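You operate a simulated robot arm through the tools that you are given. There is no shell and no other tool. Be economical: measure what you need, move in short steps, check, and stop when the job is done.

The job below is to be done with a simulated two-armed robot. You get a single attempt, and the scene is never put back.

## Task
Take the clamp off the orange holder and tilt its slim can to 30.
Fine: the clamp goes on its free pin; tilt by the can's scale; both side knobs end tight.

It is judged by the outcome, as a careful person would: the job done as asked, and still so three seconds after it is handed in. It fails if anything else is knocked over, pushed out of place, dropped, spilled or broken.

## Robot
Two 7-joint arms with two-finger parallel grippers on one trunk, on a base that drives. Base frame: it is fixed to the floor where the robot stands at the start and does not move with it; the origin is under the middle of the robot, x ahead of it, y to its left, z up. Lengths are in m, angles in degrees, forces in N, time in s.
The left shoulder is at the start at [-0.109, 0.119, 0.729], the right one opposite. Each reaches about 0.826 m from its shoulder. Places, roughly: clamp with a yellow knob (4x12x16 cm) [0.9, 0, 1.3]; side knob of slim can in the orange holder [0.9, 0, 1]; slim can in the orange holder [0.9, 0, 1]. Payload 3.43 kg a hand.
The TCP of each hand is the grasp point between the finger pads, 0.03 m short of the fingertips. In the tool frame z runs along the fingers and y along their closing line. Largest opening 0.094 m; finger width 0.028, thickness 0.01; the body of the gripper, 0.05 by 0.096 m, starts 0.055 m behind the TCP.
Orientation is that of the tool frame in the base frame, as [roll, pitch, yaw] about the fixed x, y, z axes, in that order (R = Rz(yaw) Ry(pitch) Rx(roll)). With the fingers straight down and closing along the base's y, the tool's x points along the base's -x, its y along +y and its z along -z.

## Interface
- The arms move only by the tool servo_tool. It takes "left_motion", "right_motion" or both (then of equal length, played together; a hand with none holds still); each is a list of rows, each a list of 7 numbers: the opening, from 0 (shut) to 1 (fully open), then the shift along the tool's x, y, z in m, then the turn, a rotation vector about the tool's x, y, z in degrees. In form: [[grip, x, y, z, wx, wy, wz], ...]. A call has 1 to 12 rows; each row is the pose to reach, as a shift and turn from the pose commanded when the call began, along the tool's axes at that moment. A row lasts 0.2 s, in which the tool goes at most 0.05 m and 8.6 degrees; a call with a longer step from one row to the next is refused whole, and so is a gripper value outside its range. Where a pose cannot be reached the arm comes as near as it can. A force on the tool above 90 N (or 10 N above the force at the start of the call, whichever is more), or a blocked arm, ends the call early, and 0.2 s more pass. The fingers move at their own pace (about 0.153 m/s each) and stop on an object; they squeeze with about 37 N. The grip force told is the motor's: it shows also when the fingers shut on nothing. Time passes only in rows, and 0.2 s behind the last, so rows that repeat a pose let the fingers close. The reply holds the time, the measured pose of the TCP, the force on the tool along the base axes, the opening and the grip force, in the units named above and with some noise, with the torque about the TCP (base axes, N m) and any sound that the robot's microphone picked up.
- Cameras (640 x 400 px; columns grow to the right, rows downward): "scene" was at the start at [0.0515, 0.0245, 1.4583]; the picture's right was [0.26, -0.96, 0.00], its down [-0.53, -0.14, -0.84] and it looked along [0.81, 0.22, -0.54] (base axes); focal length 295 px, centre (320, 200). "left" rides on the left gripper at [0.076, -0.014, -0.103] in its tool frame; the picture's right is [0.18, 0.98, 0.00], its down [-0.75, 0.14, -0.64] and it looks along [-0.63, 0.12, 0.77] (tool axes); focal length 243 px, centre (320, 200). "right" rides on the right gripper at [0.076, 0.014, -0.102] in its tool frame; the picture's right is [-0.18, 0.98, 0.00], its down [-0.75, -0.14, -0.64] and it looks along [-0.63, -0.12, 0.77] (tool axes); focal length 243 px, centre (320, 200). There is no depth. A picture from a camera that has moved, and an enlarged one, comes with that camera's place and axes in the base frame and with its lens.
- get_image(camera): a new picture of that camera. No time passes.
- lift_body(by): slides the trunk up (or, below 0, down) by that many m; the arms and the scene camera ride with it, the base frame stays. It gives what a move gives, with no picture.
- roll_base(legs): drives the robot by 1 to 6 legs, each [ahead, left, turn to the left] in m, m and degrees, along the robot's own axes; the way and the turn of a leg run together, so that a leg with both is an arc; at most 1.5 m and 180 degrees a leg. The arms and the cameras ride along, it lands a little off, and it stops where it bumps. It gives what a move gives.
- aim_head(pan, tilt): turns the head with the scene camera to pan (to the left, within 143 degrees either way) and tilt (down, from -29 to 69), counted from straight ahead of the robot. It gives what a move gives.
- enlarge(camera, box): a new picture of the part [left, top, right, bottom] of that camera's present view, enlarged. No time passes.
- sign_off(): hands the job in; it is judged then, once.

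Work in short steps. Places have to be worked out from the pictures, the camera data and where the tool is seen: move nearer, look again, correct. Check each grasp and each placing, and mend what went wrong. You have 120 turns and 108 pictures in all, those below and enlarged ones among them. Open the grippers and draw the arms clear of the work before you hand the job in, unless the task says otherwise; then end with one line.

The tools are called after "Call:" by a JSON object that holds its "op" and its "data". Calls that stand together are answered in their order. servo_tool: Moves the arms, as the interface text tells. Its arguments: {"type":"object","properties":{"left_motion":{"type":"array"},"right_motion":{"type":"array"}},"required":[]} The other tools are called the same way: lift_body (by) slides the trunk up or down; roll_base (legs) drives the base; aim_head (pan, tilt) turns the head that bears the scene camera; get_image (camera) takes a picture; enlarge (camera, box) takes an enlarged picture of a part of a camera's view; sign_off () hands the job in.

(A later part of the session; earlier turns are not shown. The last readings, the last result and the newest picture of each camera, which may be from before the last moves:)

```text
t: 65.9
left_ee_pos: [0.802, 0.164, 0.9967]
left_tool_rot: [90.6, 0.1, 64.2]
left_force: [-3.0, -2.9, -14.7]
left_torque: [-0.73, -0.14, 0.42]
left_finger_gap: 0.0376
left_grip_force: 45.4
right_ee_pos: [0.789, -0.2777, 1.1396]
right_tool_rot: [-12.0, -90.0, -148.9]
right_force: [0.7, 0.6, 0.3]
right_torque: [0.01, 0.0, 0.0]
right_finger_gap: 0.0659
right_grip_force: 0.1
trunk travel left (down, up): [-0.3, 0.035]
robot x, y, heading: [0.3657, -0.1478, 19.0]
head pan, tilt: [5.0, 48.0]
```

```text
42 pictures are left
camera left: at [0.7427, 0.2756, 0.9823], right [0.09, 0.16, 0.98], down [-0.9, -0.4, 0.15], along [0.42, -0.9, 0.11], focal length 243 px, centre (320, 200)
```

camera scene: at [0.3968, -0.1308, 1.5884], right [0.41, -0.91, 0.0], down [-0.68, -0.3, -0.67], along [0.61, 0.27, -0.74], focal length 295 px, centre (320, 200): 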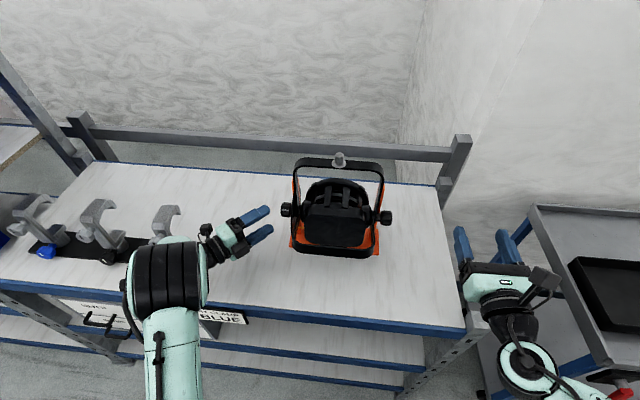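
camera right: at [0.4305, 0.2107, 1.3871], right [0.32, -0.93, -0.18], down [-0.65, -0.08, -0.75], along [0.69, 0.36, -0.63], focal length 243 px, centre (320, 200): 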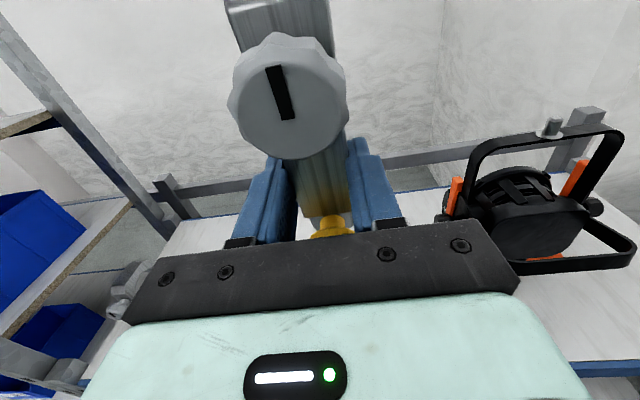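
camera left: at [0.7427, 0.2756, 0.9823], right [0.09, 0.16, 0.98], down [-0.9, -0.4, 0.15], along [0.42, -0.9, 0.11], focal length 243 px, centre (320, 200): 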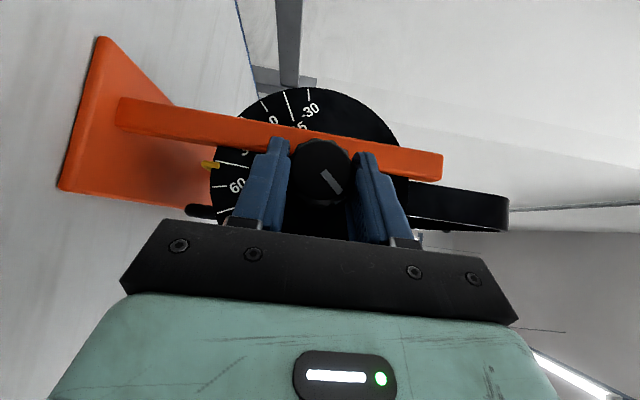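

The knob is gripped at 37.6 mm. I swing the hand upward about the knob axis, which is counter-clockwise from outside, to loosen it.

Call:
{"op": "servo_tool", "data": {"left_motion": [[0.2, 0, 0.001, 0, 5.7, 0, -5.6], [0.2, 0, 0.002, 0, 11.4, 0, -11.3], [0.2, 0.001, 0.003, 0.001, 17, 0, -16.9], [0.2, 0.001, 0.004, 0.001, 22.7, 0, -22.6], [0.2, 0.001, 0.005, 0.001, 28.4, 0, -28.2], [0.2, 0.002, 0.006, 0.002, 34.1, 0, -33.8], [0.2, 0.003, 0.007, 0.003, 39.8, 0, -39.5], [0.2, 0.003, 0.0075, 0.003, 45.4, 0, -45.1]]}}

Call:
{"op": "get_image", "data": {"camera": "left"}}

```text
t: 67.7
left_ee_pos: [0.8072, 0.1637, 1.0047]
left_tool_rot: [145.7, 38.9, 85.4]
left_force: [-0.4, 2.2, 0.0]
left_torque: [1.08, -0.28, -1.05]
left_finger_gap: 0.0378
left_grip_force: 44.9
right_ee_pos: [0.789, -0.2783, 1.1398]
right_tool_rot: [91.6, -89.9, 107.4]
right_force: [0.2, 0.2, 0.7]
right_torque: [0.04, 0.03, -0.02]
right_finger_gap: 0.0657
right_grip_force: 0.1
trunk travel left (down, up): [-0.3, 0.035]
robot x, y, heading: [0.3651, -0.1456, 19.2]
head pan, tilt: [5.0, 48.0]
```

```text
41 pictures are left
camera left: at [0.7456, 0.2764, 1.0176], right [0.85, 0.42, 0.32], down [-0.26, -0.18, 0.95], along [0.46, -0.89, -0.04], focal length 243 px, centre (320, 200)
```

left: 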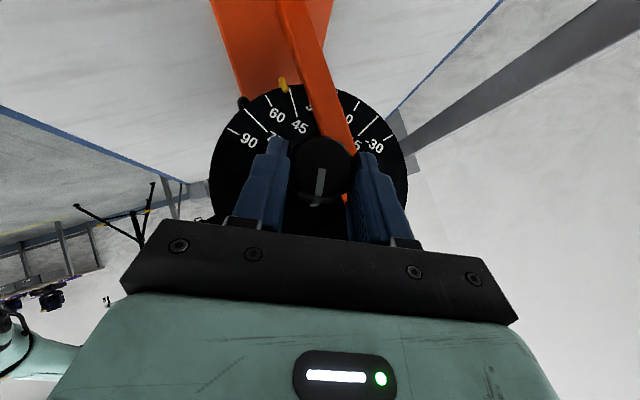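

Comparing the mark, the knob turned about 43° counter-clockwise, with some slip in the grip. I open, swing back, and take another bite.

Call:
{"op": "servo_tool", "data": {"left_motion": [[0.7, 0, 0, 0, 0, 0, 0], [0.7, 0, 0, 0, 0, 0, 0], [0.7, 0.001, -0.001, 0, -5.7, 0, 5.6], [0.7, 0.001, -0.002, 0, -11.4, 0, 11.3], [0.7, 0.001, -0.003, 0.001, -17, 0, 16.9], [0.7, 0.002, -0.004, 0.001, -22.7, 0, 22.6], [0.7, 0.002, -0.005, 0.002, -28.4, 0, 28.2], [0.7, 0.002, -0.006, 0.002, -34.1, 0, 33.8], [0.7, 0.003, -0.006, 0.003, -39.8, 0, 39.5], [0.7, 0.003, -0.007, 0.003, -45.4, 0, 45.1], [0.1, 0.003, -0.007, 0.003, -45.4, 0, 45.1], [0.1, 0.003, -0.007, 0.003, -45.4, 0, 45.1]]}}

```text
t: 70.3
left_ee_pos: [0.8021, 0.162, 0.9956]
left_tool_rot: [90.6, -0.1, 64.3]
left_force: [-0.2, -2.1, -12.5]
left_torque: [-0.81, -0.14, 0.88]
left_finger_gap: 0.0377
left_grip_force: 45.1
right_ee_pos: [0.7895, -0.2782, 1.1391]
right_tool_rot: [165.6, -89.9, 33.5]
right_force: [-0.7, -0.5, -0.4]
right_torque: [0.0, -0.02, -0.01]
right_finger_gap: 0.0658
right_grip_force: 0.0
trunk travel left (down, up): [-0.3, 0.035]
robot x, y, heading: [0.3661, -0.1482, 19.3]
head pan, tilt: [5.0, 48.0]
```

Regripped at the start angle. I swing up again through about 72°.

Call:
{"op": "servo_tool", "data": {"left_motion": [[0.1, 0, 0, 0, 5.7, 0, -5.6], [0.1, 0, 0.0005, 0, 11.4, 0, -11.3], [0.1, 0.001, 0.0015, 0.001, 17, 0, -16.9], [0.1, 0.001, 0.0025, 0.001, 22.7, 0, -22.6], [0.1, 0.001, 0.0035, 0.001, 28.4, 0, -28.2], [0.1, 0.002, 0.0045, 0.002, 34.1, 0, -33.8], [0.1, 0.003, 0.0055, 0.003, 39.8, 0, -39.5], [0.1, 0.003, 0.006, 0.003, 45.4, 0, -45.1], [0.1, 0.004, 0.0065, 0.004, 51.1, 0, -50.8]]}}

Call:
{"op": "get_image", "data": {"camera": "left"}}

```text
t: 72.3
left_ee_pos: [0.809, 0.1652, 1.0054]
left_tool_rot: [155.5, 41.7, 92.0]
left_force: [6.4, 8.6, 8.1]
left_torque: [0.72, -0.23, -0.95]
left_finger_gap: 0.0373
left_grip_force: 45.1
right_ee_pos: [0.7886, -0.277, 1.1401]
right_tool_rot: [-52.9, -90.0, -108.2]
right_force: [-0.1, -0.2, 0.8]
right_torque: [-0.01, 0.0, 0.03]
right_finger_gap: 0.0659
right_grip_force: 0.1
trunk travel left (down, up): [-0.3, 0.035]
robot x, y, heading: [0.366, -0.1484, 19.1]
head pan, tilt: [5.0, 48.0]
```

```text
40 pictures are left
camera left: at [0.7486, 0.2771, 1.0203], right [0.88, 0.44, 0.18], down [-0.13, -0.14, 0.98], along [0.46, -0.89, -0.06], focal length 243 px, centre (320, 200)
```

left: 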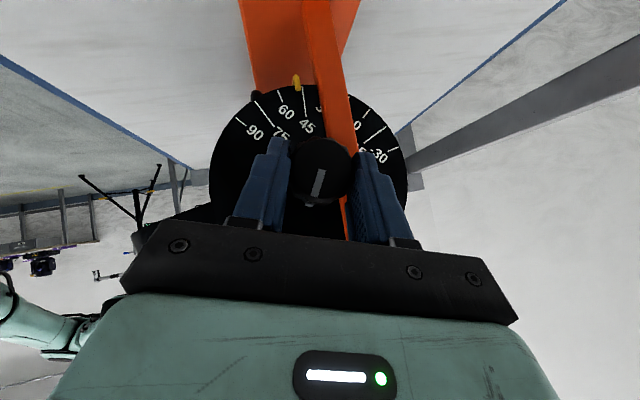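

The mark seems to have moved little on the second bite. I zoom in for an accurate angle.

Call:
{"op": "enlarge", "data": {"camera": "left", "box": [240, 80, 400, 230]}}

```text
2.67 times, centred on (320, 155) of left
camera zoom: at [0.7486, 0.2771, 1.0203], right [0.88, 0.44, 0.18], down [-0.13, -0.14, 0.98], along [0.46, -0.89, -0.06], focal length 647 px, centre (320, 320)
```

zoom: 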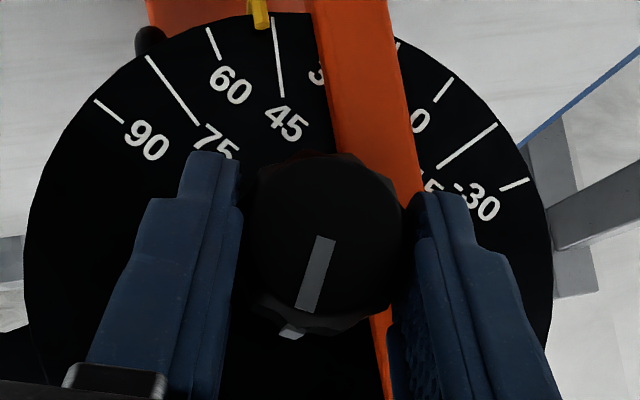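

The mark is about 25° from vertical now, against about 41° at first, so there was much slip. I regrip from the start angle, seating the knob slightly deeper in the pads, and check with a picture.

Call:
{"op": "servo_tool", "data": {"left_motion": [[0.7, 0, 0, 0, 0, 0, 0], [0.7, 0, 0, 0, 0, 0, 0], [0.7, 0.001, -0.001, 0, -5.7, 0, 5.6], [0.7, 0.001, -0.002, 0, -11.4, 0, 11.3], [0.7, 0.001, -0.003, 0.001, -17, 0, 16.9], [0.7, 0.002, -0.004, 0.001, -22.7, 0, 22.6], [0.7, 0.002, -0.005, 0.002, -28.4, 0, 28.2], [0.7, 0.002, -0.006, 0.002, -34.1, 0, 33.8], [0.7, 0.003, -0.006, 0.003, -39.8, 0, 39.5], [0.7, 0.003, -0.007, 0.003, -45.4, 0, 45.1], [0.7, 0.003, -0.009, 0.003, -51.1, 0, 50.8]]}}

Call:
{"op": "enlarge", "data": {"camera": "left", "box": [180, 70, 460, 245]}}

```text
t: 74.7
left_ee_pos: [0.8002, 0.1627, 0.9971]
left_tool_rot: [90.2, -0.3, 64.3]
left_force: [0.0, 0.5, 0.1]
left_torque: [0.0, 0.02, -0.03]
left_finger_gap: 0.066
left_grip_force: 0.0
right_ee_pos: [0.7882, -0.2796, 1.1407]
right_tool_rot: [136.6, -89.9, 62.4]
right_force: [0.3, -1.0, -0.3]
right_torque: [-0.04, 0.02, -0.01]
right_finger_gap: 0.066
right_grip_force: 0.1
trunk travel left (down, up): [-0.3, 0.035]
robot x, y, heading: [0.3657, -0.1507, 19.0]
head pan, tilt: [5.0, 48.0]
```

```text
2.29 times, centred on (320, 158) of left
camera zoom: at [0.7405, 0.2749, 0.9837], right [0.08, 0.16, 0.98], down [-0.91, -0.4, 0.14], along [0.42, -0.9, 0.11], focal length 555 px, centre (320, 297)
```

zoom: 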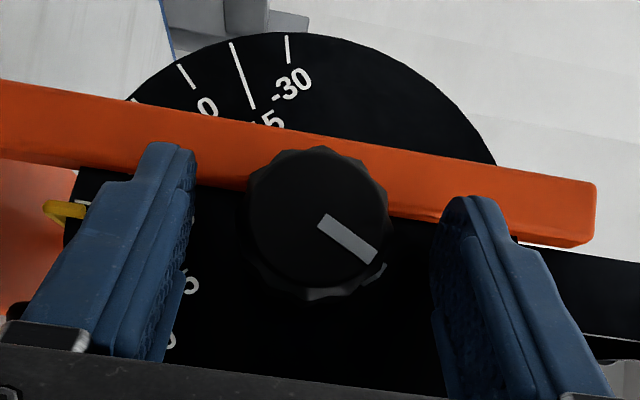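

The mark reads about 29° from vertical, so it has moved about 13° in total. I grip again with the TCP 4 mm further in and do a short 24° swing as a slip test.

Call:
{"op": "servo_tool", "data": {"left_motion": [[0.7, 0, -0.001, 0.004, 0, 0, 0], [0, 0, -0.001, 0.004, 0, 0, 0], [0, 0, -0.001, 0.004, 0, 0, 0], [0, 0, -0.001, 0.004, 0, 0, 0], [0, 0, -0.001, 0.004, 2.8, 0, -2.8], [0, 0, 0, 0.004, 5.7, 0, -5.6], [0, 0, 0, 0.004, 8.5, 0, -8.4], [0, 0, 0.0005, 0.004, 11.4, 0, -11.3], [0, 0, 0.001, 0.004, 14.2, 0, -14.1], [0, 0, 0.001, 0.004, 17, 0, -16.9]]}}

Call:
{"op": "enlarge", "data": {"camera": "left", "box": [180, 70, 460, 245]}}

```text
t: 76.9
left_ee_pos: [0.8019, 0.1601, 0.9993]
left_tool_rot: [107.8, 16.4, 66.7]
left_force: [-10.6, 0.0, 2.7]
left_torque: [-0.08, -0.61, -0.9]
left_finger_gap: 0.0374
left_grip_force: 45.1
right_ee_pos: [0.786, -0.2781, 1.1397]
right_tool_rot: [25.5, -89.9, 173.6]
right_force: [0.8, -0.1, 0.1]
right_torque: [-0.01, -0.02, 0.01]
right_finger_gap: 0.0659
right_grip_force: 0.0
trunk travel left (down, up): [-0.3, 0.035]
robot x, y, heading: [0.3665, -0.148, 19.3]
head pan, tilt: [5.0, 48.0]
```

```text
2.29 times, centred on (320, 158) of left
camera zoom: at [0.739, 0.2713, 0.9956], right [0.45, 0.29, 0.85], down [-0.77, -0.35, 0.53], along [0.45, -0.89, 0.06], focal length 555 px, centre (320, 297)
```

zoom: 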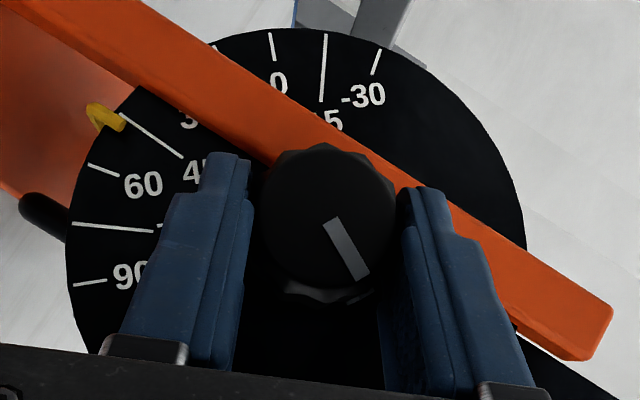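

The upper fingertip is close to the upright, and the vertical-axis torque suggests the finger rubs on it and wastes the grip. I release, go back, and regrip about 8 mm further out along the finger direction.

Call:
{"op": "servo_tool", "data": {"left_motion": [[0.7, 0, 0, 0, 0, 0, 0], [0.7, 0, 0, 0, 0, 0, 0], [0.7, 0, 0, -0.009, 0, 0, 0], [0.7, 0, 0, -0.009, -5.7, 0, 5.6], [0.7, 0, -0.001, -0.009, -11.4, 0, 11.3], [0.7, 0, -0.002, -0.008, -17, 0, 16.9], [0, 0, -0.002, -0.008, -17, 0, 16.9], [0, 0, -0.002, -0.008, -17, 0, 16.9], [0, 0, -0.002, -0.008, -17, 0, 16.9]]}}

Call:
{"op": "servo_tool", "data": {"left_motion": [[0, 0, 0.001, 0, 5.7, 0, -5.6], [0, 0, 0.003, 0, 11.4, 0, -11.3], [0, 0.001, 0.005, 0.001, 17, 0, -16.9], [0, 0.002, 0.0065, 0.002, 22.7, 0, -22.6], [0, 0.002, 0.008, 0.002, 28.4, 0, -28.2], [0, 0.003, 0.0095, 0.003, 34.1, 0, -33.8]]}}

Call:
{"op": "enlarge", "data": {"camera": "left", "box": [180, 70, 460, 245]}}

```text
t: 78.9
left_ee_pos: [0.7965, 0.163, 0.9952]
left_tool_rot: [90.7, 0.1, 64.2]
left_force: [-2.2, -4.7, -21.1]
left_torque: [-0.79, 0.08, 0.71]
left_finger_gap: 0.0374
left_grip_force: 45.1
right_ee_pos: [0.7902, -0.2778, 1.1392]
right_tool_rot: [170.9, -89.9, 28.1]
right_force: [0.4, -0.5, -0.1]
right_torque: [0.02, 0.01, 0.01]
right_finger_gap: 0.0661
right_grip_force: 0.0
trunk travel left (down, up): [-0.3, 0.035]
robot x, y, heading: [0.3639, -0.1518, 19.0]
head pan, tilt: [5.0, 48.0]
```

```text
t: 80.3
left_ee_pos: [0.7994, 0.1653, 1.0077]
left_tool_rot: [128.7, 31.3, 75.4]
left_force: [-11.6, 1.7, -13.3]
left_torque: [0.68, 0.28, -0.42]
left_finger_gap: 0.0372
left_grip_force: 44.5
right_ee_pos: [0.787, -0.2775, 1.1399]
right_tool_rot: [80.7, -90.0, 118.4]
right_force: [-0.1, 0.5, 0.2]
right_torque: [0.0, -0.01, 0.0]
right_finger_gap: 0.0658
right_grip_force: 0.0
trunk travel left (down, up): [-0.3, 0.035]
robot x, y, heading: [0.3635, -0.1526, 18.9]
head pan, tilt: [5.0, 48.0]
```

```text
2.29 times, centred on (320, 158) of left
camera zoom: at [0.7363, 0.2765, 1.0145], right [0.73, 0.38, 0.56], down [-0.49, -0.26, 0.83], along [0.46, -0.89, 0.0], focal length 555 px, centre (320, 297)
```

zoom: 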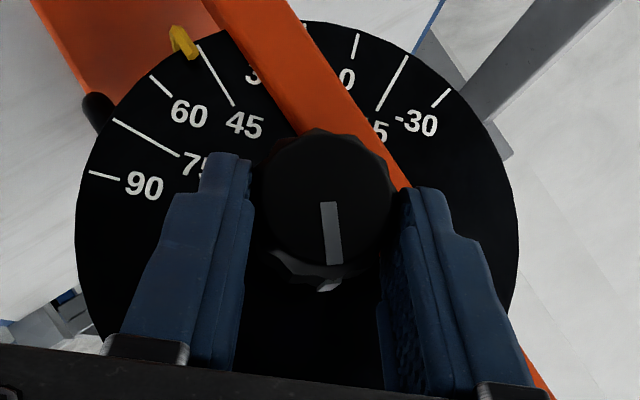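

There was no further advance: the mark is still about 24° back. To learn whether it sits at a stop, I turn back clockwise by 40° while gripping and compare.

Call:
{"op": "servo_tool", "data": {"left_motion": [[0, 0, -0.002, 0, -5.7, 0, 5.6], [0, 0, -0.004, 0, -11.4, 0, 11.3], [0, -0.001, -0.006, -0.001, -17, 0, 16.9], [0, -0.001, -0.008, -0.001, -22.7, 0, 22.6], [0, -0.002, -0.01, -0.002, -28.4, 0, 28.2]]}}

Call:
{"op": "enlarge", "data": {"camera": "left", "box": [180, 70, 460, 245]}}

```text
t: 81.5
left_ee_pos: [0.7943, 0.1619, 0.9973]
left_tool_rot: [96.7, 5.8, 64.7]
left_force: [8.6, 1.2, -35.6]
left_torque: [-0.89, 0.39, -0.62]
left_finger_gap: 0.0374
left_grip_force: 44.7
right_ee_pos: [0.7924, -0.2768, 1.138]
right_tool_rot: [167.4, -89.8, 31.7]
right_force: [0.1, -0.4, 0.3]
right_torque: [0.01, 0.01, 0.0]
right_finger_gap: 0.066
right_grip_force: 0.1
trunk travel left (down, up): [-0.3, 0.035]
robot x, y, heading: [0.3659, -0.1459, 18.8]
head pan, tilt: [5.0, 48.0]
```

```text
2.29 times, centred on (320, 158) of left
camera zoom: at [0.7324, 0.2753, 0.9885], right [0.22, 0.2, 0.95], down [-0.87, -0.39, 0.29], along [0.43, -0.9, 0.09], focal length 555 px, centre (320, 297)
```

zoom: 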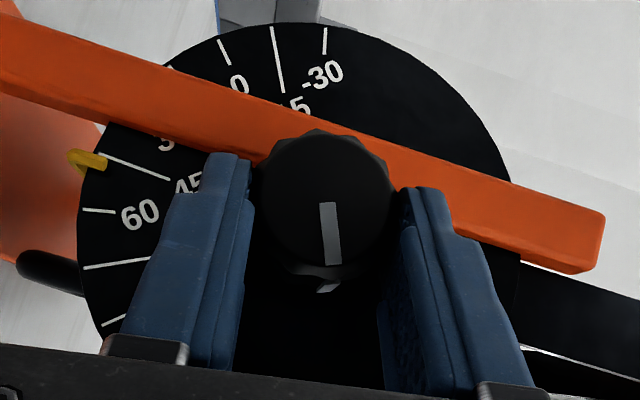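

Turning clockwise, the knob followed the hand fully, from 24° to 61° past vertical. So counter-clockwise ended at a stop, and clockwise is free so far. I take another clockwise bite from the top to see how far it goes.

Call:
{"op": "servo_tool", "data": {"left_motion": [[0.7, 0, 0, 0, 0, 0, 0], [0.7, 0, -0.002, 0, 0, 0, 0], [0.7, 0.0001, 0, 0.0001, 5.7, 0, -5.6], [0.7, 0.0005, 0.002, 0.0005, 11.4, 0, -11.3], [0.7, 0.001, 0.004, 0.001, 17, 0, -16.9], [0.7, 0.0018, 0.006, 0.0018, 22.7, 0, -22.6], [0.7, 0.0027, 0.008, 0.0027, 28.4, 0, -28.2], [0.7, 0.0039, 0.0095, 0.0039, 34.1, 0, -33.8], [0.7, 0.0052, 0.011, 0.0052, 39.8, 0, -39.5], [0.7, 0.0066, 0.012, 0.0066, 45.4, 0, -45.1], [0, 0.0066, 0.012, 0.0066, 45.4, 0, -45.1], [0, 0.0066, 0.012, 0.0066, 45.4, 0, -45.1]]}}

Call:
{"op": "servo_tool", "data": {"left_motion": [[0, 0.0001, -0.0023, 0.0001, -5.7, 0, 5.6], [0, 0.0005, -0.0046, 0.0005, -11.4, 0, 11.3], [0, 0.001, -0.0068, 0.001, -17, 0, 16.9], [0, 0.0018, -0.0088, 0.0018, -22.7, 0, 22.6], [0, 0.0027, -0.0107, 0.0027, -28.4, 0, 28.2], [0, 0.0039, -0.0123, 0.0039, -34.1, 0, 33.8], [0, 0.0052, -0.0138, 0.0052, -39.8, 0, 39.5], [0, 0.0066, -0.0149, 0.0066, -45.4, 0, 45.1]]}}

Call:
{"op": "enlarge", "data": {"camera": "left", "box": [180, 70, 460, 245]}}

```text
t: 84.1
left_ee_pos: [0.8051, 0.1661, 1.0151]
left_tool_rot: [155.4, 41.6, 91.9]
left_force: [13.3, 4.6, 6.8]
left_torque: [0.96, -0.08, -0.38]
left_finger_gap: 0.0376
left_grip_force: 45.5
right_ee_pos: [0.7897, -0.2782, 1.1391]
right_tool_rot: [-171.8, -89.9, 10.9]
right_force: [0.3, -0.4, 0.4]
right_torque: [0.05, 0.04, 0.02]
right_finger_gap: 0.0657
right_grip_force: 0.1
trunk travel left (down, up): [-0.3, 0.035]
robot x, y, heading: [0.3665, -0.1473, 19.0]
head pan, tilt: [5.0, 48.0]
```

```text
t: 85.9
left_ee_pos: [0.7892, 0.162, 0.9992]
left_tool_rot: [96.2, 5.8, 64.4]
left_force: [-0.9, -1.1, -11.0]
left_torque: [-0.91, -0.05, 0.42]
left_finger_gap: 0.0376
left_grip_force: 45.0
right_ee_pos: [0.789, -0.2785, 1.1399]
right_tool_rot: [146.1, -89.9, 53.0]
right_force: [-1.2, 0.6, 0.0]
right_torque: [0.01, -0.03, 0.01]
right_finger_gap: 0.0657
right_grip_force: 0.0
trunk travel left (down, up): [-0.3, 0.035]
robot x, y, heading: [0.3651, -0.1449, 18.9]
head pan, tilt: [5.0, 48.0]
```

```text
2.29 times, centred on (320, 158) of left
camera zoom: at [0.73, 0.2741, 0.9878], right [0.22, 0.21, 0.95], down [-0.88, -0.39, 0.28], along [0.43, -0.9, 0.1], focal length 555 px, centre (320, 297)
```

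zoom: 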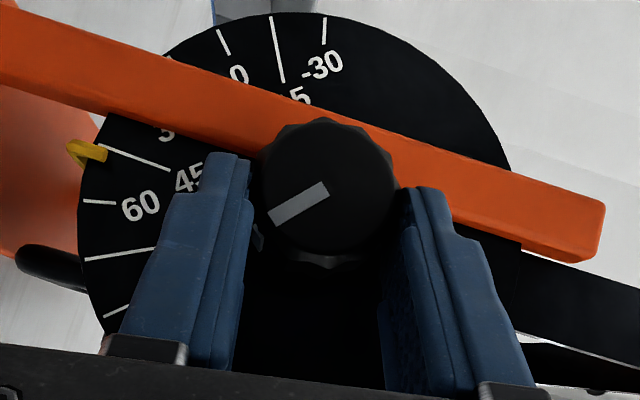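

The knob turned another ~70° clockwise with little resistance. I take one more clockwise bite to find whether that direction ends tight.

Call:
{"op": "servo_tool", "data": {"left_motion": [[0.7, 0, 0, 0, 0, 0, 0], [0.7, 0, -0.002, 0.003, 0, 0, 0], [0.7, 0.0001, 0, 0.0031, 5.7, 0, -5.6], [0.7, 0.0005, 0.002, 0.0035, 11.4, 0, -11.3], [0.7, 0.001, 0.004, 0.004, 17, 0, -16.9], [0.7, 0.0018, 0.006, 0.0048, 22.7, 0, -22.6], [0.7, 0.0027, 0.008, 0.0057, 28.4, 0, -28.2], [0.7, 0.0039, 0.0095, 0.0069, 34.1, 0, -33.8], [0.7, 0.0052, 0.011, 0.0082, 39.8, 0, -39.5], [0.7, 0.0066, 0.012, 0.0096, 45.4, 0, -45.1], [0, 0.0066, 0.012, 0.0096, 45.4, 0, -45.1], [0, 0.0066, 0.012, 0.0096, 45.4, 0, -45.1]]}}

Call:
{"op": "servo_tool", "data": {"left_motion": [[0, 0.0001, -0.0023, 0.0001, -5.7, 0, 5.6], [0, 0.0005, -0.0046, 0.0005, -11.4, 0, 11.3], [0, 0.001, -0.0068, 0.001, -17, 0, 16.9], [0, 0.0018, -0.0088, 0.0018, -22.7, 0, 22.6], [0, 0.0027, -0.0107, 0.0027, -28.4, 0, 28.2], [0, 0.0039, -0.0123, 0.0039, -34.1, 0, 33.8], [0, 0.0052, -0.0138, 0.0052, -39.8, 0, 39.5], [0, 0.0066, -0.0149, 0.0066, -45.4, 0, 45.1]]}}

Call:
{"op": "enlarge", "data": {"camera": "left", "box": [180, 70, 460, 245]}}

```text
t: 88.5
left_ee_pos: [0.8072, 0.1641, 1.011]
left_tool_rot: [155.4, 41.5, 92.0]
left_force: [13.1, 4.7, 3.2]
left_torque: [1.09, 0.1, -0.7]
left_finger_gap: 0.0379
left_grip_force: 45.3
right_ee_pos: [0.7908, -0.279, 1.1402]
right_tool_rot: [-172.7, -90.0, 11.7]
right_force: [-0.2, -0.4, 0.0]
right_torque: [0.03, 0.02, 0.01]
right_finger_gap: 0.0659
right_grip_force: 0.1
trunk travel left (down, up): [-0.3, 0.035]
robot x, y, heading: [0.3654, -0.1482, 18.8]
head pan, tilt: [5.0, 48.0]
```

```text
t: 90.3
left_ee_pos: [0.7935, 0.1611, 0.9983]
left_tool_rot: [95.9, 5.5, 64.5]
left_force: [7.3, -0.5, 7.1]
left_torque: [-0.89, 0.06, -0.13]
left_finger_gap: 0.0371
left_grip_force: 44.8
right_ee_pos: [0.789, -0.2784, 1.1392]
right_tool_rot: [-166.3, -90.0, 5.4]
right_force: [0.0, 0.1, 0.0]
right_torque: [0.0, 0.01, 0.02]
right_finger_gap: 0.0659
right_grip_force: 0.1
trunk travel left (down, up): [-0.3, 0.035]
robot x, y, heading: [0.3662, -0.1465, 19.0]
head pan, tilt: [5.0, 48.0]
```

```text
2.29 times, centred on (320, 158) of left
camera zoom: at [0.7325, 0.2722, 0.987], right [0.21, 0.21, 0.96], down [-0.88, -0.39, 0.28], along [0.43, -0.9, 0.1], focal length 555 px, centre (320, 297)
```

zoom: 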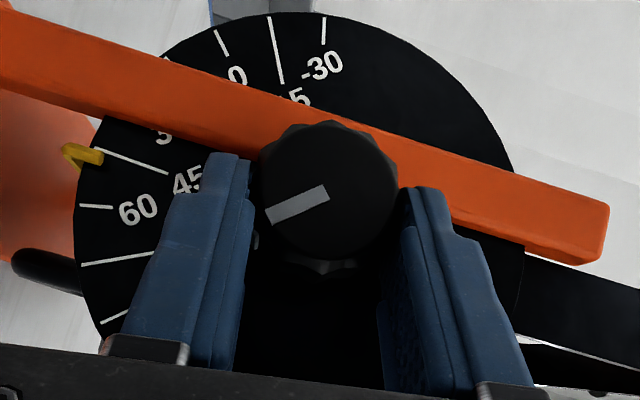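

It has stopped again at about 135°, so the left knob travels from about 24° to about 135°, and it began at about 41°. Before deciding which end is tight, I look at the right knob and test the can. I open the left hand, back it off slightly, and roll the right hand so its fingers pinch vertically.

Call:
{"op": "servo_tool", "data": {"left_motion": [[0.7, 0, 0, 0, 0, 0, 0], [0.7, 0, 0, 0, 0, 0, 0], [0.7, 0, 0, -0.02, 0, 0, 0], [0.7, 0, 0, -0.04, 0, 0, 0], [0.7, 0, 0, -0.06, 0, 0, 0], [0.7, 0, 0, -0.06, 0, 0, 0], [0.7, 0, 0, -0.06, 0, 0, 0], [0.7, 0, 0, -0.06, 0, 0, 0], [0.7, 0, 0, -0.06, 0, 0, 0], [0.7, 0, 0, -0.06, 0, 0, 0], [0.7, 0, 0, -0.06, 0, 0, 0], [0.7, 0, 0, -0.06, 0, 0, 0]], "right_motion": [[0.7, 0, 0, -0.005, 0, 0, 8], [0.7, -0.01, 0, -0.01, 0, 0, 16], [0.7, -0.02, 0, -0.015, 0, 0, 24], [0.7, -0.03, 0, -0.02, 0, 0, 32], [0.7, -0.04, 0, -0.02, 0, 0, 40], [0.7, -0.05, 0, -0.02, 0, 0, 48], [0.7, -0.06, 0, -0.02, 0, 0, 56], [0.7, -0.07, 0, -0.02, 0, 0, 64], [0.7, -0.08, 0, -0.02, 0, 0, 72], [0.7, -0.09, 0, -0.02, 0, 0, 80], [0.7, -0.1, 0, -0.02, 0, 0, 88], [0.7, -0.11, 0, -0.02, 0, 0, 90]]}}

Call:
{"op": "get_image", "data": {"camera": "right"}}

```text
t: 92.9
left_ee_pos: [0.7405, 0.185, 1.0039]
left_tool_rot: [96.1, 5.5, 64.6]
left_force: [-0.5, 0.1, 0.6]
left_torque: [-0.01, 0.03, -0.01]
left_finger_gap: 0.0659
left_grip_force: 0.1
right_ee_pos: [0.8125, -0.3002, 1.0477]
right_tool_rot: [-90.4, 0.0, -70.8]
right_force: [-0.1, -1.1, -0.4]
right_torque: [-0.05, 0.02, 0.01]
right_finger_gap: 0.066
right_grip_force: 0.0
right hand out of reach, approached as far as the arm can: row 1, 2, 3, 4, 5, 6, 7, 8, 9, 10, 11, 12
trunk travel left (down, up): [-0.3, 0.035]
robot x, y, heading: [0.3657, -0.1474, 18.9]
head pan, tilt: [5.0, 48.0]
```

```text
32 pictures are left
camera right: at [0.7415, -0.4043, 1.0341], right [-0.07, 0.17, -0.98], down [-0.85, 0.5, 0.15], along [0.52, 0.85, 0.11], focal length 243 px, centre (320, 200)
```

right: 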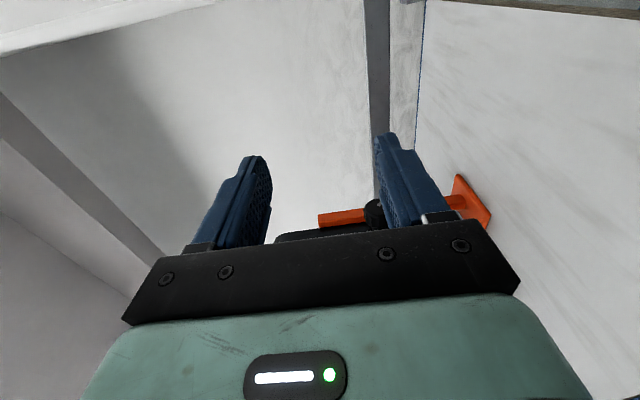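

The right hand now pinches vertically. I take it diagonally to the right knob, mirroring the left approach and stopping short, to see that knob's mark.

Call:
{"op": "servo_tool", "data": {"right_motion": [[0.7, -0.01, 0.01, 0.005, 0, -8, 0], [0.7, -0.03, 0.02, 0.02, 0, -16, 0], [0.7, -0.05, 0.03, 0.035, 0, -24, 0], [0.7, -0.07, 0.04, 0.055, 0, -32, 0], [0.7, -0.09, 0.05, 0.07, 0, -40, 0], [0.7, -0.111, 0.052, 0.087, 0, -45, 0], [0.7, -0.111, 0.052, 0.087, 0, -45, 0]]}}

Call:
{"op": "get_image", "data": {"camera": "right"}}

```text
t: 94.5
left_ee_pos: [0.7393, 0.1861, 1.0047]
left_tool_rot: [96.0, 5.4, 64.5]
left_force: [0.1, 0.2, 0.8]
left_torque: [0.0, 0.01, 0.04]
left_finger_gap: 0.0658
left_grip_force: 0.0
right_ee_pos: [0.8607, -0.1658, 0.9938]
right_tool_rot: [-90.0, 0.0, -26.0]
right_force: [-0.8, 0.2, 0.1]
right_torque: [0.02, 0.02, 0.01]
right_finger_gap: 0.0655
right_grip_force: 0.0
trunk travel left (down, up): [-0.3, 0.035]
robot x, y, heading: [0.3637, -0.1475, 19.0]
head pan, tilt: [5.0, 48.0]
```

```text
31 pictures are left
camera right: at [0.8845, -0.2901, 0.9806], right [-0.17, 0.08, -0.98], down [-0.96, -0.25, 0.14], along [-0.23, 0.97, 0.12], focal length 243 px, centre (320, 200)
```

right: 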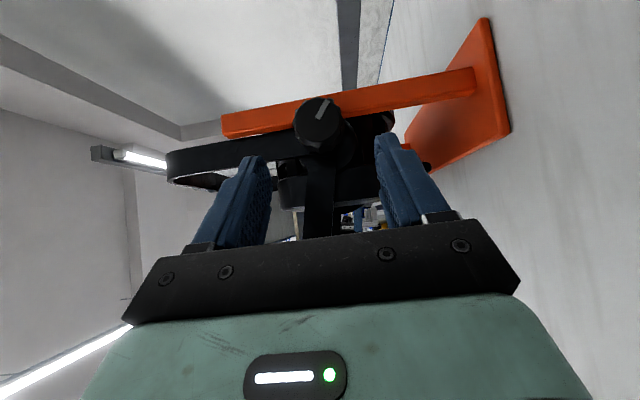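

The right knob shows its mark pointing away and down. I grip it the same way, with the pads clear of the upright.

Call:
{"op": "servo_tool", "data": {"right_motion": [[0.7, 0.004, 0, 0.015, 0, 0, 0], [0.7, 0.004, 0, 0.03, 0, 0, 0], [0.7, 0.004, 0, 0.045, 0, 0, 0], [0.7, 0.004, 0, 0.058, 0, 0, 0], [0, 0.004, 0, 0.058, 0, 0, 0], [0, 0.004, 0, 0.058, 0, 0, 0], [0, 0.004, 0, 0.058, 0, 0, 0]]}}

Call:
{"op": "enlarge", "data": {"camera": "right", "box": [180, 70, 460, 245]}}

```text
t: 96.1
left_ee_pos: [0.7391, 0.1858, 1.004]
left_tool_rot: [96.1, 5.4, 64.5]
left_force: [-0.5, -0.4, 1.4]
left_torque: [-0.01, 0.01, -0.02]
left_finger_gap: 0.0659
left_grip_force: 0.1
right_ee_pos: [0.8891, -0.1135, 0.9949]
right_tool_rot: [-90.1, 0.0, -25.9]
right_force: [-0.4, 3.0, -4.0]
right_torque: [-0.15, 0.01, 0.09]
right_finger_gap: 0.0372
right_grip_force: 44.5
trunk travel left (down, up): [-0.3, 0.035]
robot x, y, heading: [0.3635, -0.1477, 19.3]
head pan, tilt: [5.0, 48.0]
```

```text
2.29 times, centred on (320, 158) of right
camera zoom: at [0.9114, -0.2373, 0.9814], right [-0.17, 0.08, -0.98], down [-0.96, -0.25, 0.14], along [-0.23, 0.97, 0.12], focal length 555 px, centre (320, 297)
```

zoom: 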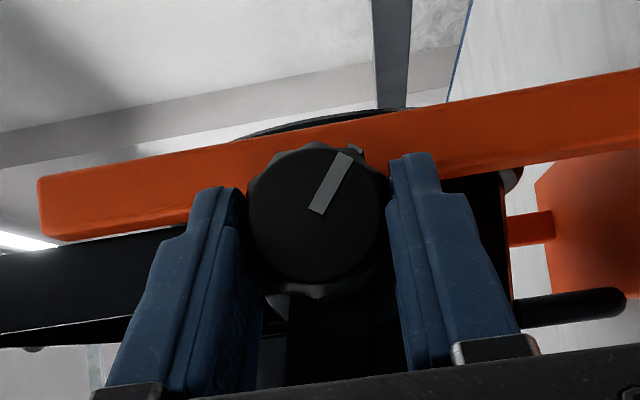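

A clean grip with little side load. I swing up 40°, which is clockwise from outside for this knob, to see whether it follows.

Call:
{"op": "servo_tool", "data": {"right_motion": [[0, 0.0001, -0.0023, 0.0001, -5.7, 0, 5.7], [0, 0.0005, -0.0046, 0.0005, -11.3, 0, 11.3], [0, 0.001, -0.0068, 0.001, -17, 0, 17], [0, 0.0018, -0.0088, 0.0018, -22.6, 0, 22.6], [0, 0.0027, -0.0107, 0.0027, -28.3, 0, 28.3]]}}

Call:
{"op": "enlarge", "data": {"camera": "right", "box": [180, 70, 460, 245]}}

```text
t: 97.3
left_ee_pos: [0.7416, 0.1883, 1.0017]
left_tool_rot: [96.2, 5.6, 64.6]
left_force: [-0.3, 0.1, 0.2]
left_torque: [0.01, 0.0, 0.02]
left_finger_gap: 0.0661
left_grip_force: 0.0
right_ee_pos: [0.8908, -0.1135, 1.0048]
right_tool_rot: [-120.9, 27.2, -33.4]
right_force: [13.7, 19.8, -21.4]
right_torque: [0.87, 0.38, -0.43]
right_finger_gap: 0.0374
right_grip_force: 44.8
right hand out of reach, approached as far as the arm can: row 5
trunk travel left (down, up): [-0.3, 0.035]
robot x, y, heading: [0.3679, -0.1503, 19.1]
head pan, tilt: [5.0, 48.0]
```

```text
2.29 times, centred on (320, 158) of right
camera zoom: at [0.9095, -0.2391, 1.006], right [-0.74, -0.12, -0.67], down [-0.65, -0.14, 0.74], along [-0.18, 0.98, 0.03], focal length 555 px, centre (320, 297)
```

zoom: 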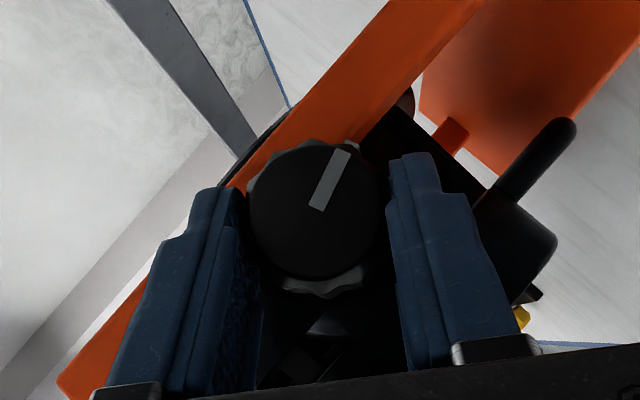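

The right knob followed clockwise too, so neither knob began at its clockwise end. Both apparently began loose, with clockwise as the tightening direction. I swing the right knob back counter-clockwise.

Call:
{"op": "servo_tool", "data": {"right_motion": [[0, 0.0001, 0.0023, 0.0001, 5.7, 0, -5.7], [0, 0.0005, 0.0046, 0.0005, 11.3, 0, -11.3], [0, 0.001, 0.0068, 0.001, 17, 0, -17], [0, 0.0018, 0.0088, 0.0018, 22.6, 0, -22.6], [0, 0.0027, 0.0107, 0.0027, 28.3, 0, -28.3], [0, 0.0035, 0.0118, 0.0035, 33.2, 0, -33.2]]}}

Call:
{"op": "enlarge", "data": {"camera": "right", "box": [180, 70, 460, 245]}}

```text
t: 98.7
left_ee_pos: [0.7425, 0.1885, 1.0034]
left_tool_rot: [96.1, 5.6, 64.6]
left_force: [-0.7, -0.6, 0.7]
left_torque: [-0.01, 0.0, -0.03]
left_finger_gap: 0.0656
left_grip_force: 0.0
right_ee_pos: [0.8866, -0.1159, 0.9928]
right_tool_rot: [-85.2, -4.9, -26.2]
right_force: [24.3, 21.8, 1.0]
right_torque: [-0.04, 0.05, -0.26]
right_finger_gap: 0.0371
right_grip_force: 45.0
trunk travel left (down, up): [-0.3, 0.035]
robot x, y, heading: [0.3651, -0.1507, 19.3]
head pan, tilt: [5.0, 48.0]
```

```text
2.29 times, centred on (320, 158) of right
camera zoom: at [0.9115, -0.2395, 0.9774], right [-0.05, 0.12, -0.99], down [-0.97, -0.25, 0.02], along [-0.24, 0.96, 0.13], focal length 555 px, centre (320, 297)
```

zoom: 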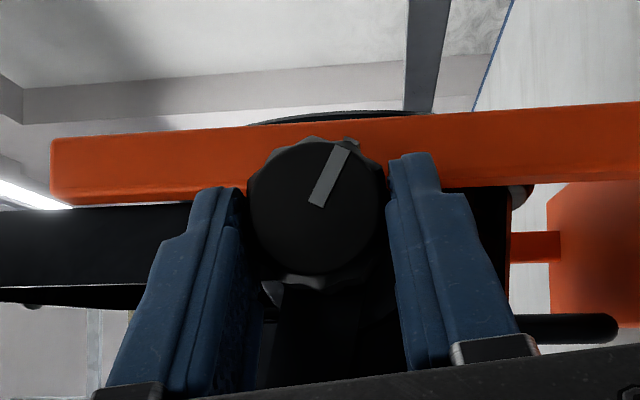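

It followed back as well, with no stop yet. I take one more counter-clockwise bite on the right knob to find its end.

Call:
{"op": "servo_tool", "data": {"right_motion": [[0.7, 0, 0, 0, 0, 0, 0], [0.7, 0, 0, 0, 0, 0, 0], [0.7, 0.0001, -0.0023, 0.0001, -5.7, 0, 5.7], [0.7, 0.0005, -0.0046, 0.0005, -11.3, 0, 11.3], [0.7, 0.001, -0.0068, 0.001, -17, 0, 17], [0.7, 0.0018, -0.0088, 0.0018, -22.6, 0, 22.6], [0.7, 0.0027, -0.0107, 0.0027, -28.3, 0, 28.3], [0.7, 0.0035, -0.0118, 0.0035, -33.2, 0, 33.2], [0, 0.0035, -0.0118, 0.0035, -33.2, 0, 33.2], [0, 0.0035, -0.0118, 0.0035, -33.2, 0, 33.2], [0, 0.0035, -0.0118, 0.0035, -33.2, 0, 33.2]]}}

Call:
{"op": "servo_tool", "data": {"right_motion": [[0, 0.0001, 0.0023, 0.0001, 5.7, 0, -5.7], [0, 0.0005, 0.0046, 0.0005, 11.3, 0, -11.3], [0, 0.001, 0.0068, 0.001, 17, 0, -17], [0, 0.0018, 0.0088, 0.0018, 22.6, 0, -22.6], [0, 0.0027, 0.0107, 0.0027, 28.3, 0, -28.3], [0, 0.0035, 0.0118, 0.0035, 33.2, 0, -33.2]]}}

Call:
{"op": "enlarge", "data": {"camera": "right", "box": [180, 70, 460, 245]}}

```text
t: 101.1
left_ee_pos: [0.7404, 0.186, 1.004]
left_tool_rot: [96.1, 5.4, 64.6]
left_force: [0.4, -0.4, 1.3]
left_torque: [0.02, -0.02, 0.0]
left_finger_gap: 0.0658
left_grip_force: 0.1
right_ee_pos: [0.8877, -0.1164, 1.0075]
right_tool_rot: [-120.6, 27.0, -33.5]
right_force: [5.9, 0.5, 10.5]
right_torque: [0.46, -0.08, -0.17]
right_finger_gap: 0.0373
right_grip_force: 44.8
trunk travel left (down, up): [-0.3, 0.035]
robot x, y, heading: [0.3657, -0.1462, 19.0]
head pan, tilt: [5.0, 48.0]
```

```text
t: 102.5
left_ee_pos: [0.7398, 0.1844, 1.0038]
left_tool_rot: [96.1, 5.4, 64.5]
left_force: [0.5, -0.4, 0.3]
left_torque: [0.02, -0.02, -0.01]
left_finger_gap: 0.0658
left_grip_force: 0.0
right_ee_pos: [0.8837, -0.118, 0.9924]
right_tool_rot: [-85.0, -4.7, -26.1]
right_force: [-0.9, -3.4, 0.4]
right_torque: [-0.16, 0.19, 0.2]
right_finger_gap: 0.0377
right_grip_force: 45.1
trunk travel left (down, up): [-0.3, 0.035]
robot x, y, heading: [0.362, -0.1466, 18.8]
head pan, tilt: [5.0, 48.0]
```

```text
2.29 times, centred on (320, 158) of right
camera zoom: at [0.908, -0.2416, 0.9765], right [-0.05, 0.12, -0.99], down [-0.97, -0.25, 0.02], along [-0.25, 0.96, 0.13], focal length 555 px, centre (320, 297)
```

zoom: 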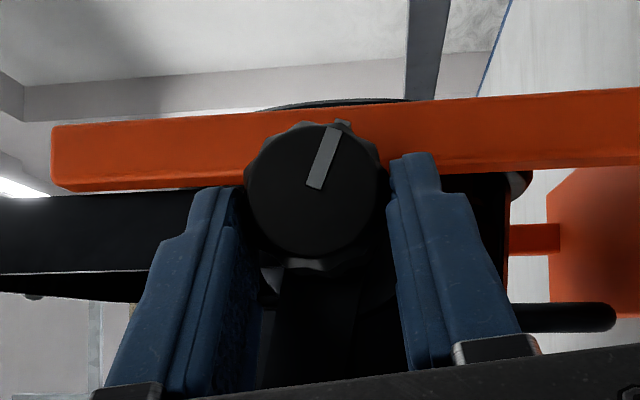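

Only about 8° more, so the right knob also stops about 15° counter-clockwise of where it began, same as the left. To test which end frees the can, I set the left knob back to its counter-clockwise end in two bites, while the right hand opens and retreats.

Call:
{"op": "servo_tool", "data": {"left_motion": [[0.7, 0, 0, 0.03, 0, 0, 0], [0.7, 0, -0.003, 0.06, 0, 0, 0], [0, 0, -0.003, 0.06, 0, 0, 0], [0, 0, -0.003, 0.06, 0, 0, 0], [0, 0.0001, -0.0007, 0.0601, 5.7, 0, -5.6], [0, 0.0005, 0.0016, 0.0605, 11.4, 0, -11.3], [0, 0.001, 0.0038, 0.061, 17, 0, -16.9], [0, 0.0018, 0.0058, 0.0618, 22.7, 0, -22.6], [0, 0.0027, 0.0077, 0.0627, 28.4, 0, -28.2], [0, 0.0039, 0.0093, 0.0639, 34.1, 0, -33.8], [0, 0.0052, 0.0108, 0.0652, 39.8, 0, -39.5], [0, 0.0066, 0.0119, 0.0666, 45.4, 0, -45.1]], "right_motion": [[0.7, 0, 0, 0, 0, 0, 0], [0.7, 0, 0, 0, 0, 0, 0], [0.7, 0, 0, -0.02, 0, 0, 0], [0.7, 0, 0, -0.04, 0, 0, 0], [0.7, 0, 0, -0.06, 0, 0, 0], [0.7, 0, 0, -0.06, 0, 0, 0], [0.7, 0, 0, -0.06, 0, 0, 0], [0.7, 0, 0, -0.06, 0, 0, 0], [0.7, 0, 0, -0.06, 0, 0, 0], [0.7, 0, 0, -0.06, 0, 0, 0], [0.7, 0, 0, -0.06, 0, 0, 0], [0.7, 0, 0, -0.06, 0, 0, 0]]}}

Call:
{"op": "servo_tool", "data": {"left_motion": [[0.7, 0, 0, 0, 0, 0, 0], [0.7, 0, 0, 0, 0, 0, 0], [0.7, 0.0001, -0.0023, 0.0001, -5.7, 0, 5.6], [0.7, 0.0005, -0.0046, 0.0005, -11.4, 0, 11.3], [0.7, 0.001, -0.0068, 0.001, -17, 0, 16.9], [0.7, 0.0018, -0.0088, 0.0018, -22.7, 0, 22.6], [0.7, 0.0027, -0.0107, 0.0027, -28.4, 0, 28.2], [0.7, 0.0039, -0.0123, 0.0039, -34.1, 0, 33.8], [0.7, 0.0052, -0.0138, 0.0052, -39.8, 0, 39.5], [0.7, 0.0066, -0.0149, 0.0066, -45.4, 0, 45.1], [0, 0.0066, -0.0149, 0.0066, -45.4, 0, 45.1], [0, 0.0066, -0.0149, 0.0066, -45.4, 0, 45.1]]}}

Call:
{"op": "enlarge", "data": {"camera": "left", "box": [180, 70, 460, 245]}}

```text
t: 105.1
left_ee_pos: [0.8049, 0.1655, 1.0125]
left_tool_rot: [155.0, 41.8, 91.9]
left_force: [18.2, 4.2, 28.4]
left_torque: [0.36, -0.38, -0.94]
left_finger_gap: 0.0372
left_grip_force: 45.0
right_ee_pos: [0.8579, -0.1721, 0.9899]
right_tool_rot: [-85.2, -4.9, -26.3]
right_force: [0.9, 0.0, 0.3]
right_torque: [0.04, 0.02, 0.0]
right_finger_gap: 0.0659
right_grip_force: 0.0
trunk travel left (down, up): [-0.3, 0.035]
robot x, y, heading: [0.3655, -0.1495, 18.9]
head pan, tilt: [5.0, 48.0]
```

```text
t: 107.7
left_ee_pos: [0.7938, 0.1612, 0.9971]
left_tool_rot: [95.6, 5.3, 64.5]
left_force: [5.7, 4.4, 15.9]
left_torque: [-0.83, -0.57, 0.4]
left_finger_gap: 0.0376
left_grip_force: 45.2
right_ee_pos: [0.8571, -0.1709, 0.9902]
right_tool_rot: [-85.1, -4.9, -26.1]
right_force: [0.0, 0.5, -0.6]
right_torque: [0.01, 0.0, -0.01]
right_finger_gap: 0.0658
right_grip_force: 0.0
trunk travel left (down, up): [-0.3, 0.035]
robot x, y, heading: [0.3651, -0.15, 19.1]
head pan, tilt: [5.0, 48.0]
```

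```text
2.29 times, centred on (320, 158) of left
camera zoom: at [0.7326, 0.2725, 0.9866], right [0.2, 0.21, 0.96], down [-0.88, -0.39, 0.27], along [0.43, -0.9, 0.1], focal length 555 px, centre (320, 297)
```

zoom: 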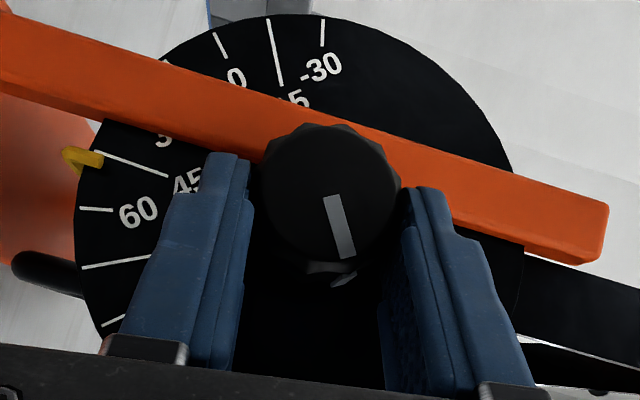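

The left knob swung back about 77° freely. I finish its last counter-clockwise part and retreat the left hand, while the right hand backs away and squares up toward the can's rear bar.

Call:
{"op": "servo_tool", "data": {"left_motion": [[0, 0.0001, 0.0023, 0.0001, 5.7, 0, -5.6], [0, 0.0005, 0.0046, 0.0005, 11.4, 0, -11.3], [0, 0.001, 0.0068, 0.001, 17, 0, -16.9], [0, 0.0018, 0.0088, 0.0018, 22.7, 0, -22.6], [0, 0.0027, 0.0107, 0.0027, 28.4, 0, -28.2], [0.7, 0.0027, 0.0107, 0.0027, 28.4, 0, -28.2], [0.7, 0.0027, 0.0107, 0.0027, 28.4, 0, -28.2], [0.7, 0.002, 0.008, -0.02, 22.7, 0, -22.6], [0.7, 0.001, 0.004, -0.04, 17, 0, -16.9], [0.7, 0, 0, -0.06, 11.4, 0, -11.3], [0.7, 0, 0, -0.06, 5.7, 0, -5.6], [0.7, 0, 0, -0.06, 0, 0, 0]], "right_motion": [[0.7, -0.028, 0, -0.028, 0, 0, 0], [0.7, -0.056, 0, -0.056, 0, 0, 0], [0.7, -0.085, 0, -0.085, -1, 8, 1], [0.7, -0.1, 0, -0.07, -2, 16, 2], [0.7, -0.115, 0, -0.055, -3, 24, 3], [0.7, -0.13, 0, -0.04, -4, 32, 4], [0.7, -0.145, 0, -0.025, -4.6, 40, 4.6], [0.7, -0.16, 0, -0.01, -4.6, 45, 4.6], [0.7, -0.17, 0, 0.0, -4.6, 45, 4.6], [0.7, -0.177, 0, 0.007, -4.6, 45, 4.6], [0.7, -0.177, 0, 0.007, -4.6, 45, 4.6], [0.7, -0.177, 0, 0.007, -4.6, 45, 4.6]]}}

Call:
{"op": "get_image", "data": {"camera": "right"}}

Call:
{"op": "get_image", "data": {"camera": "left"}}

```text
t: 110.3
left_ee_pos: [0.7388, 0.1858, 1.0003]
left_tool_rot: [96.1, 5.3, 64.5]
left_force: [-0.5, -0.2, 0.0]
left_torque: [-0.02, -0.04, 0.0]
left_finger_gap: 0.0657
left_grip_force: 0.1
right_ee_pos: [0.7628, -0.1259, 0.952]
right_tool_rot: [-89.0, 2.4, -70.8]
right_force: [0.1, -0.2, -0.3]
right_torque: [0.01, -0.02, 0.02]
right_finger_gap: 0.0656
right_grip_force: 0.1
right hand out of reach, approached as far as the arm can: row 3, 4, 5, 6, 7, 8, 9, 10, 11, 12
trunk travel left (down, up): [-0.3, 0.035]
robot x, y, heading: [0.3623, -0.1482, 18.9]
head pan, tilt: [5.0, 48.0]
```

```text
25 pictures are left
camera right: at [0.6909, -0.23, 0.9327], right [-0.06, 0.22, -0.97], down [-0.85, 0.49, 0.16], along [0.52, 0.84, 0.16], focal length 243 px, centre (320, 200)
```

right: 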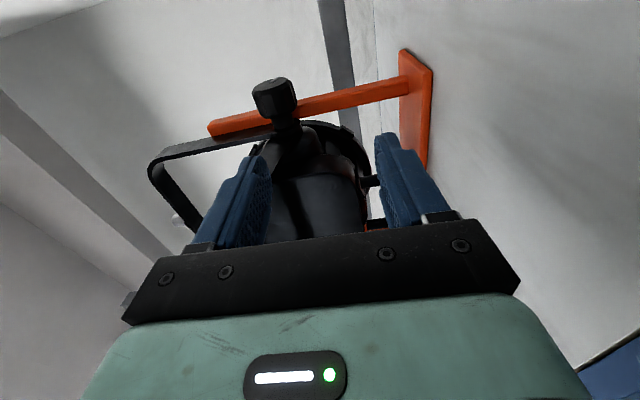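

```text
24 pictures are left
camera left: at [0.6782, 0.2984, 0.9907], right [0.21, 0.2, 0.96], down [-0.88, -0.39, 0.28], along [0.43, -0.9, 0.1], focal length 243 px, centre (320, 200)
```

left: 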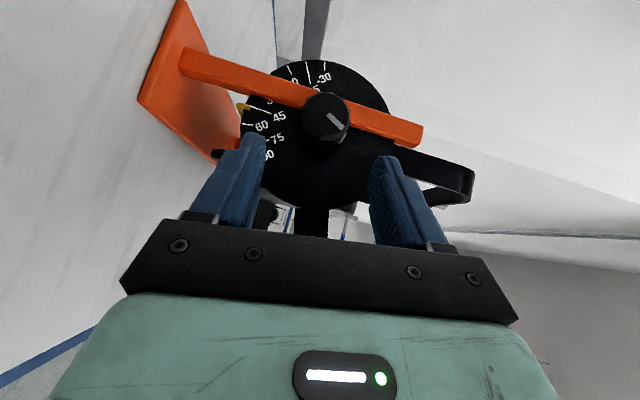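

I check the right hand's position relative to the can's rear bar from above.

Call:
{"op": "enlarge", "data": {"camera": "scene", "box": [240, 140, 440, 300]}}

```text
2.50 times, centred on (340, 220) of scene
camera zoom: at [0.397, -0.1302, 1.5884], right [0.41, -0.91, 0.0], down [-0.68, -0.3, -0.67], along [0.61, 0.27, -0.74], focal length 738 px, centre (270, 150)
```

zoom: 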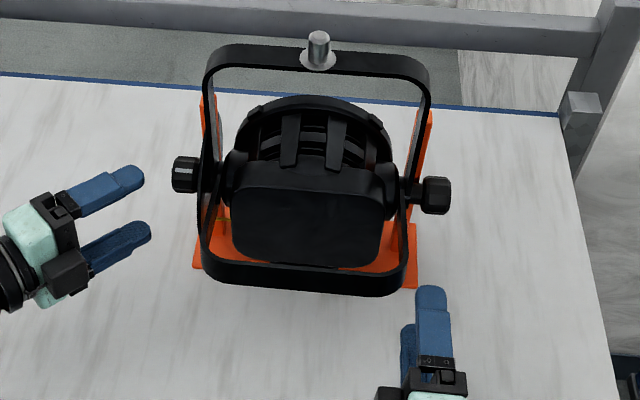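

The lower loop is a second bracket; the can's own scale disc turns with the body. To go from 45 to 30 the can's top must move away from me, so I'll nudge the ring at the top of the can forward with closed fingertips at z ≈ 1.07. First I move the right hand up and in, stopping just short of contact.

Call:
{"op": "servo_tool", "data": {"right_motion": [[0, 0, -0.01, -0.04, 0, 0, 0], [0, 0, -0.05, -0.045, 0, 0, 0], [0, 0, -0.09, -0.045, 0, 0, 0], [0, 0, -0.122, -0.045, 0, 0, 0], [0, -0.04, -0.122, -0.04, 0, 0, 0], [0, -0.08, -0.122, -0.03, 0, 0, 0], [0, -0.115, -0.122, -0.01, 0, 0, 0], [0, -0.115, -0.122, 0.03, 0, 0, 0], [0, -0.115, -0.122, 0.055, 0, 0, 0], [0, -0.115, -0.122, 0.055, 0, 0, 0]]}}

Call:
{"op": "enlarge", "data": {"camera": "scene", "box": [240, 140, 440, 300]}}

```text
t: 112.5
left_ee_pos: [0.7396, 0.1866, 1.0014]
left_tool_rot: [96.1, 5.3, 64.5]
left_force: [0.7, 0.1, 0.3]
left_torque: [-0.02, -0.01, -0.02]
left_finger_gap: 0.0656
left_grip_force: 0.0
right_ee_pos: [0.7928, -0.1218, 1.0785]
right_tool_rot: [-89.0, 2.5, -70.8]
right_force: [0.4, -0.2, -0.8]
right_torque: [-0.01, 0.01, -0.05]
right_finger_gap: 0.0
right_grip_force: 32.8
right hand out of reach, approached as far as the arm can: row 1, 2, 3, 4, 5, 6, 7, 8, 9, 10
trunk travel left (down, up): [-0.3, 0.035]
robot x, y, heading: [0.3647, -0.1493, 19.0]
head pan, tilt: [5.0, 48.0]
```

```text
2.50 times, centred on (340, 220) of scene
camera zoom: at [0.3972, -0.1307, 1.5884], right [0.41, -0.91, 0.0], down [-0.68, -0.3, -0.67], along [0.61, 0.27, -0.74], focal length 738 px, centre (270, 150)
```

zoom: 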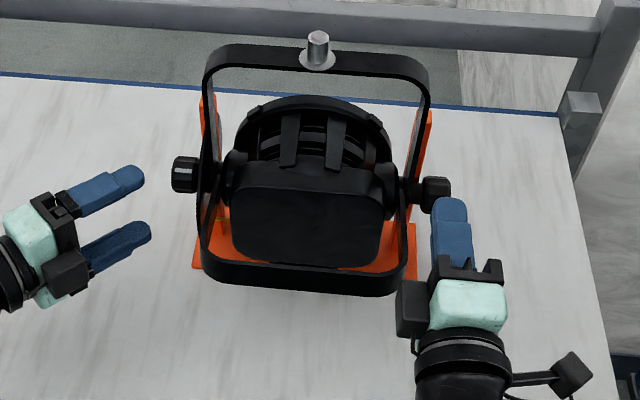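

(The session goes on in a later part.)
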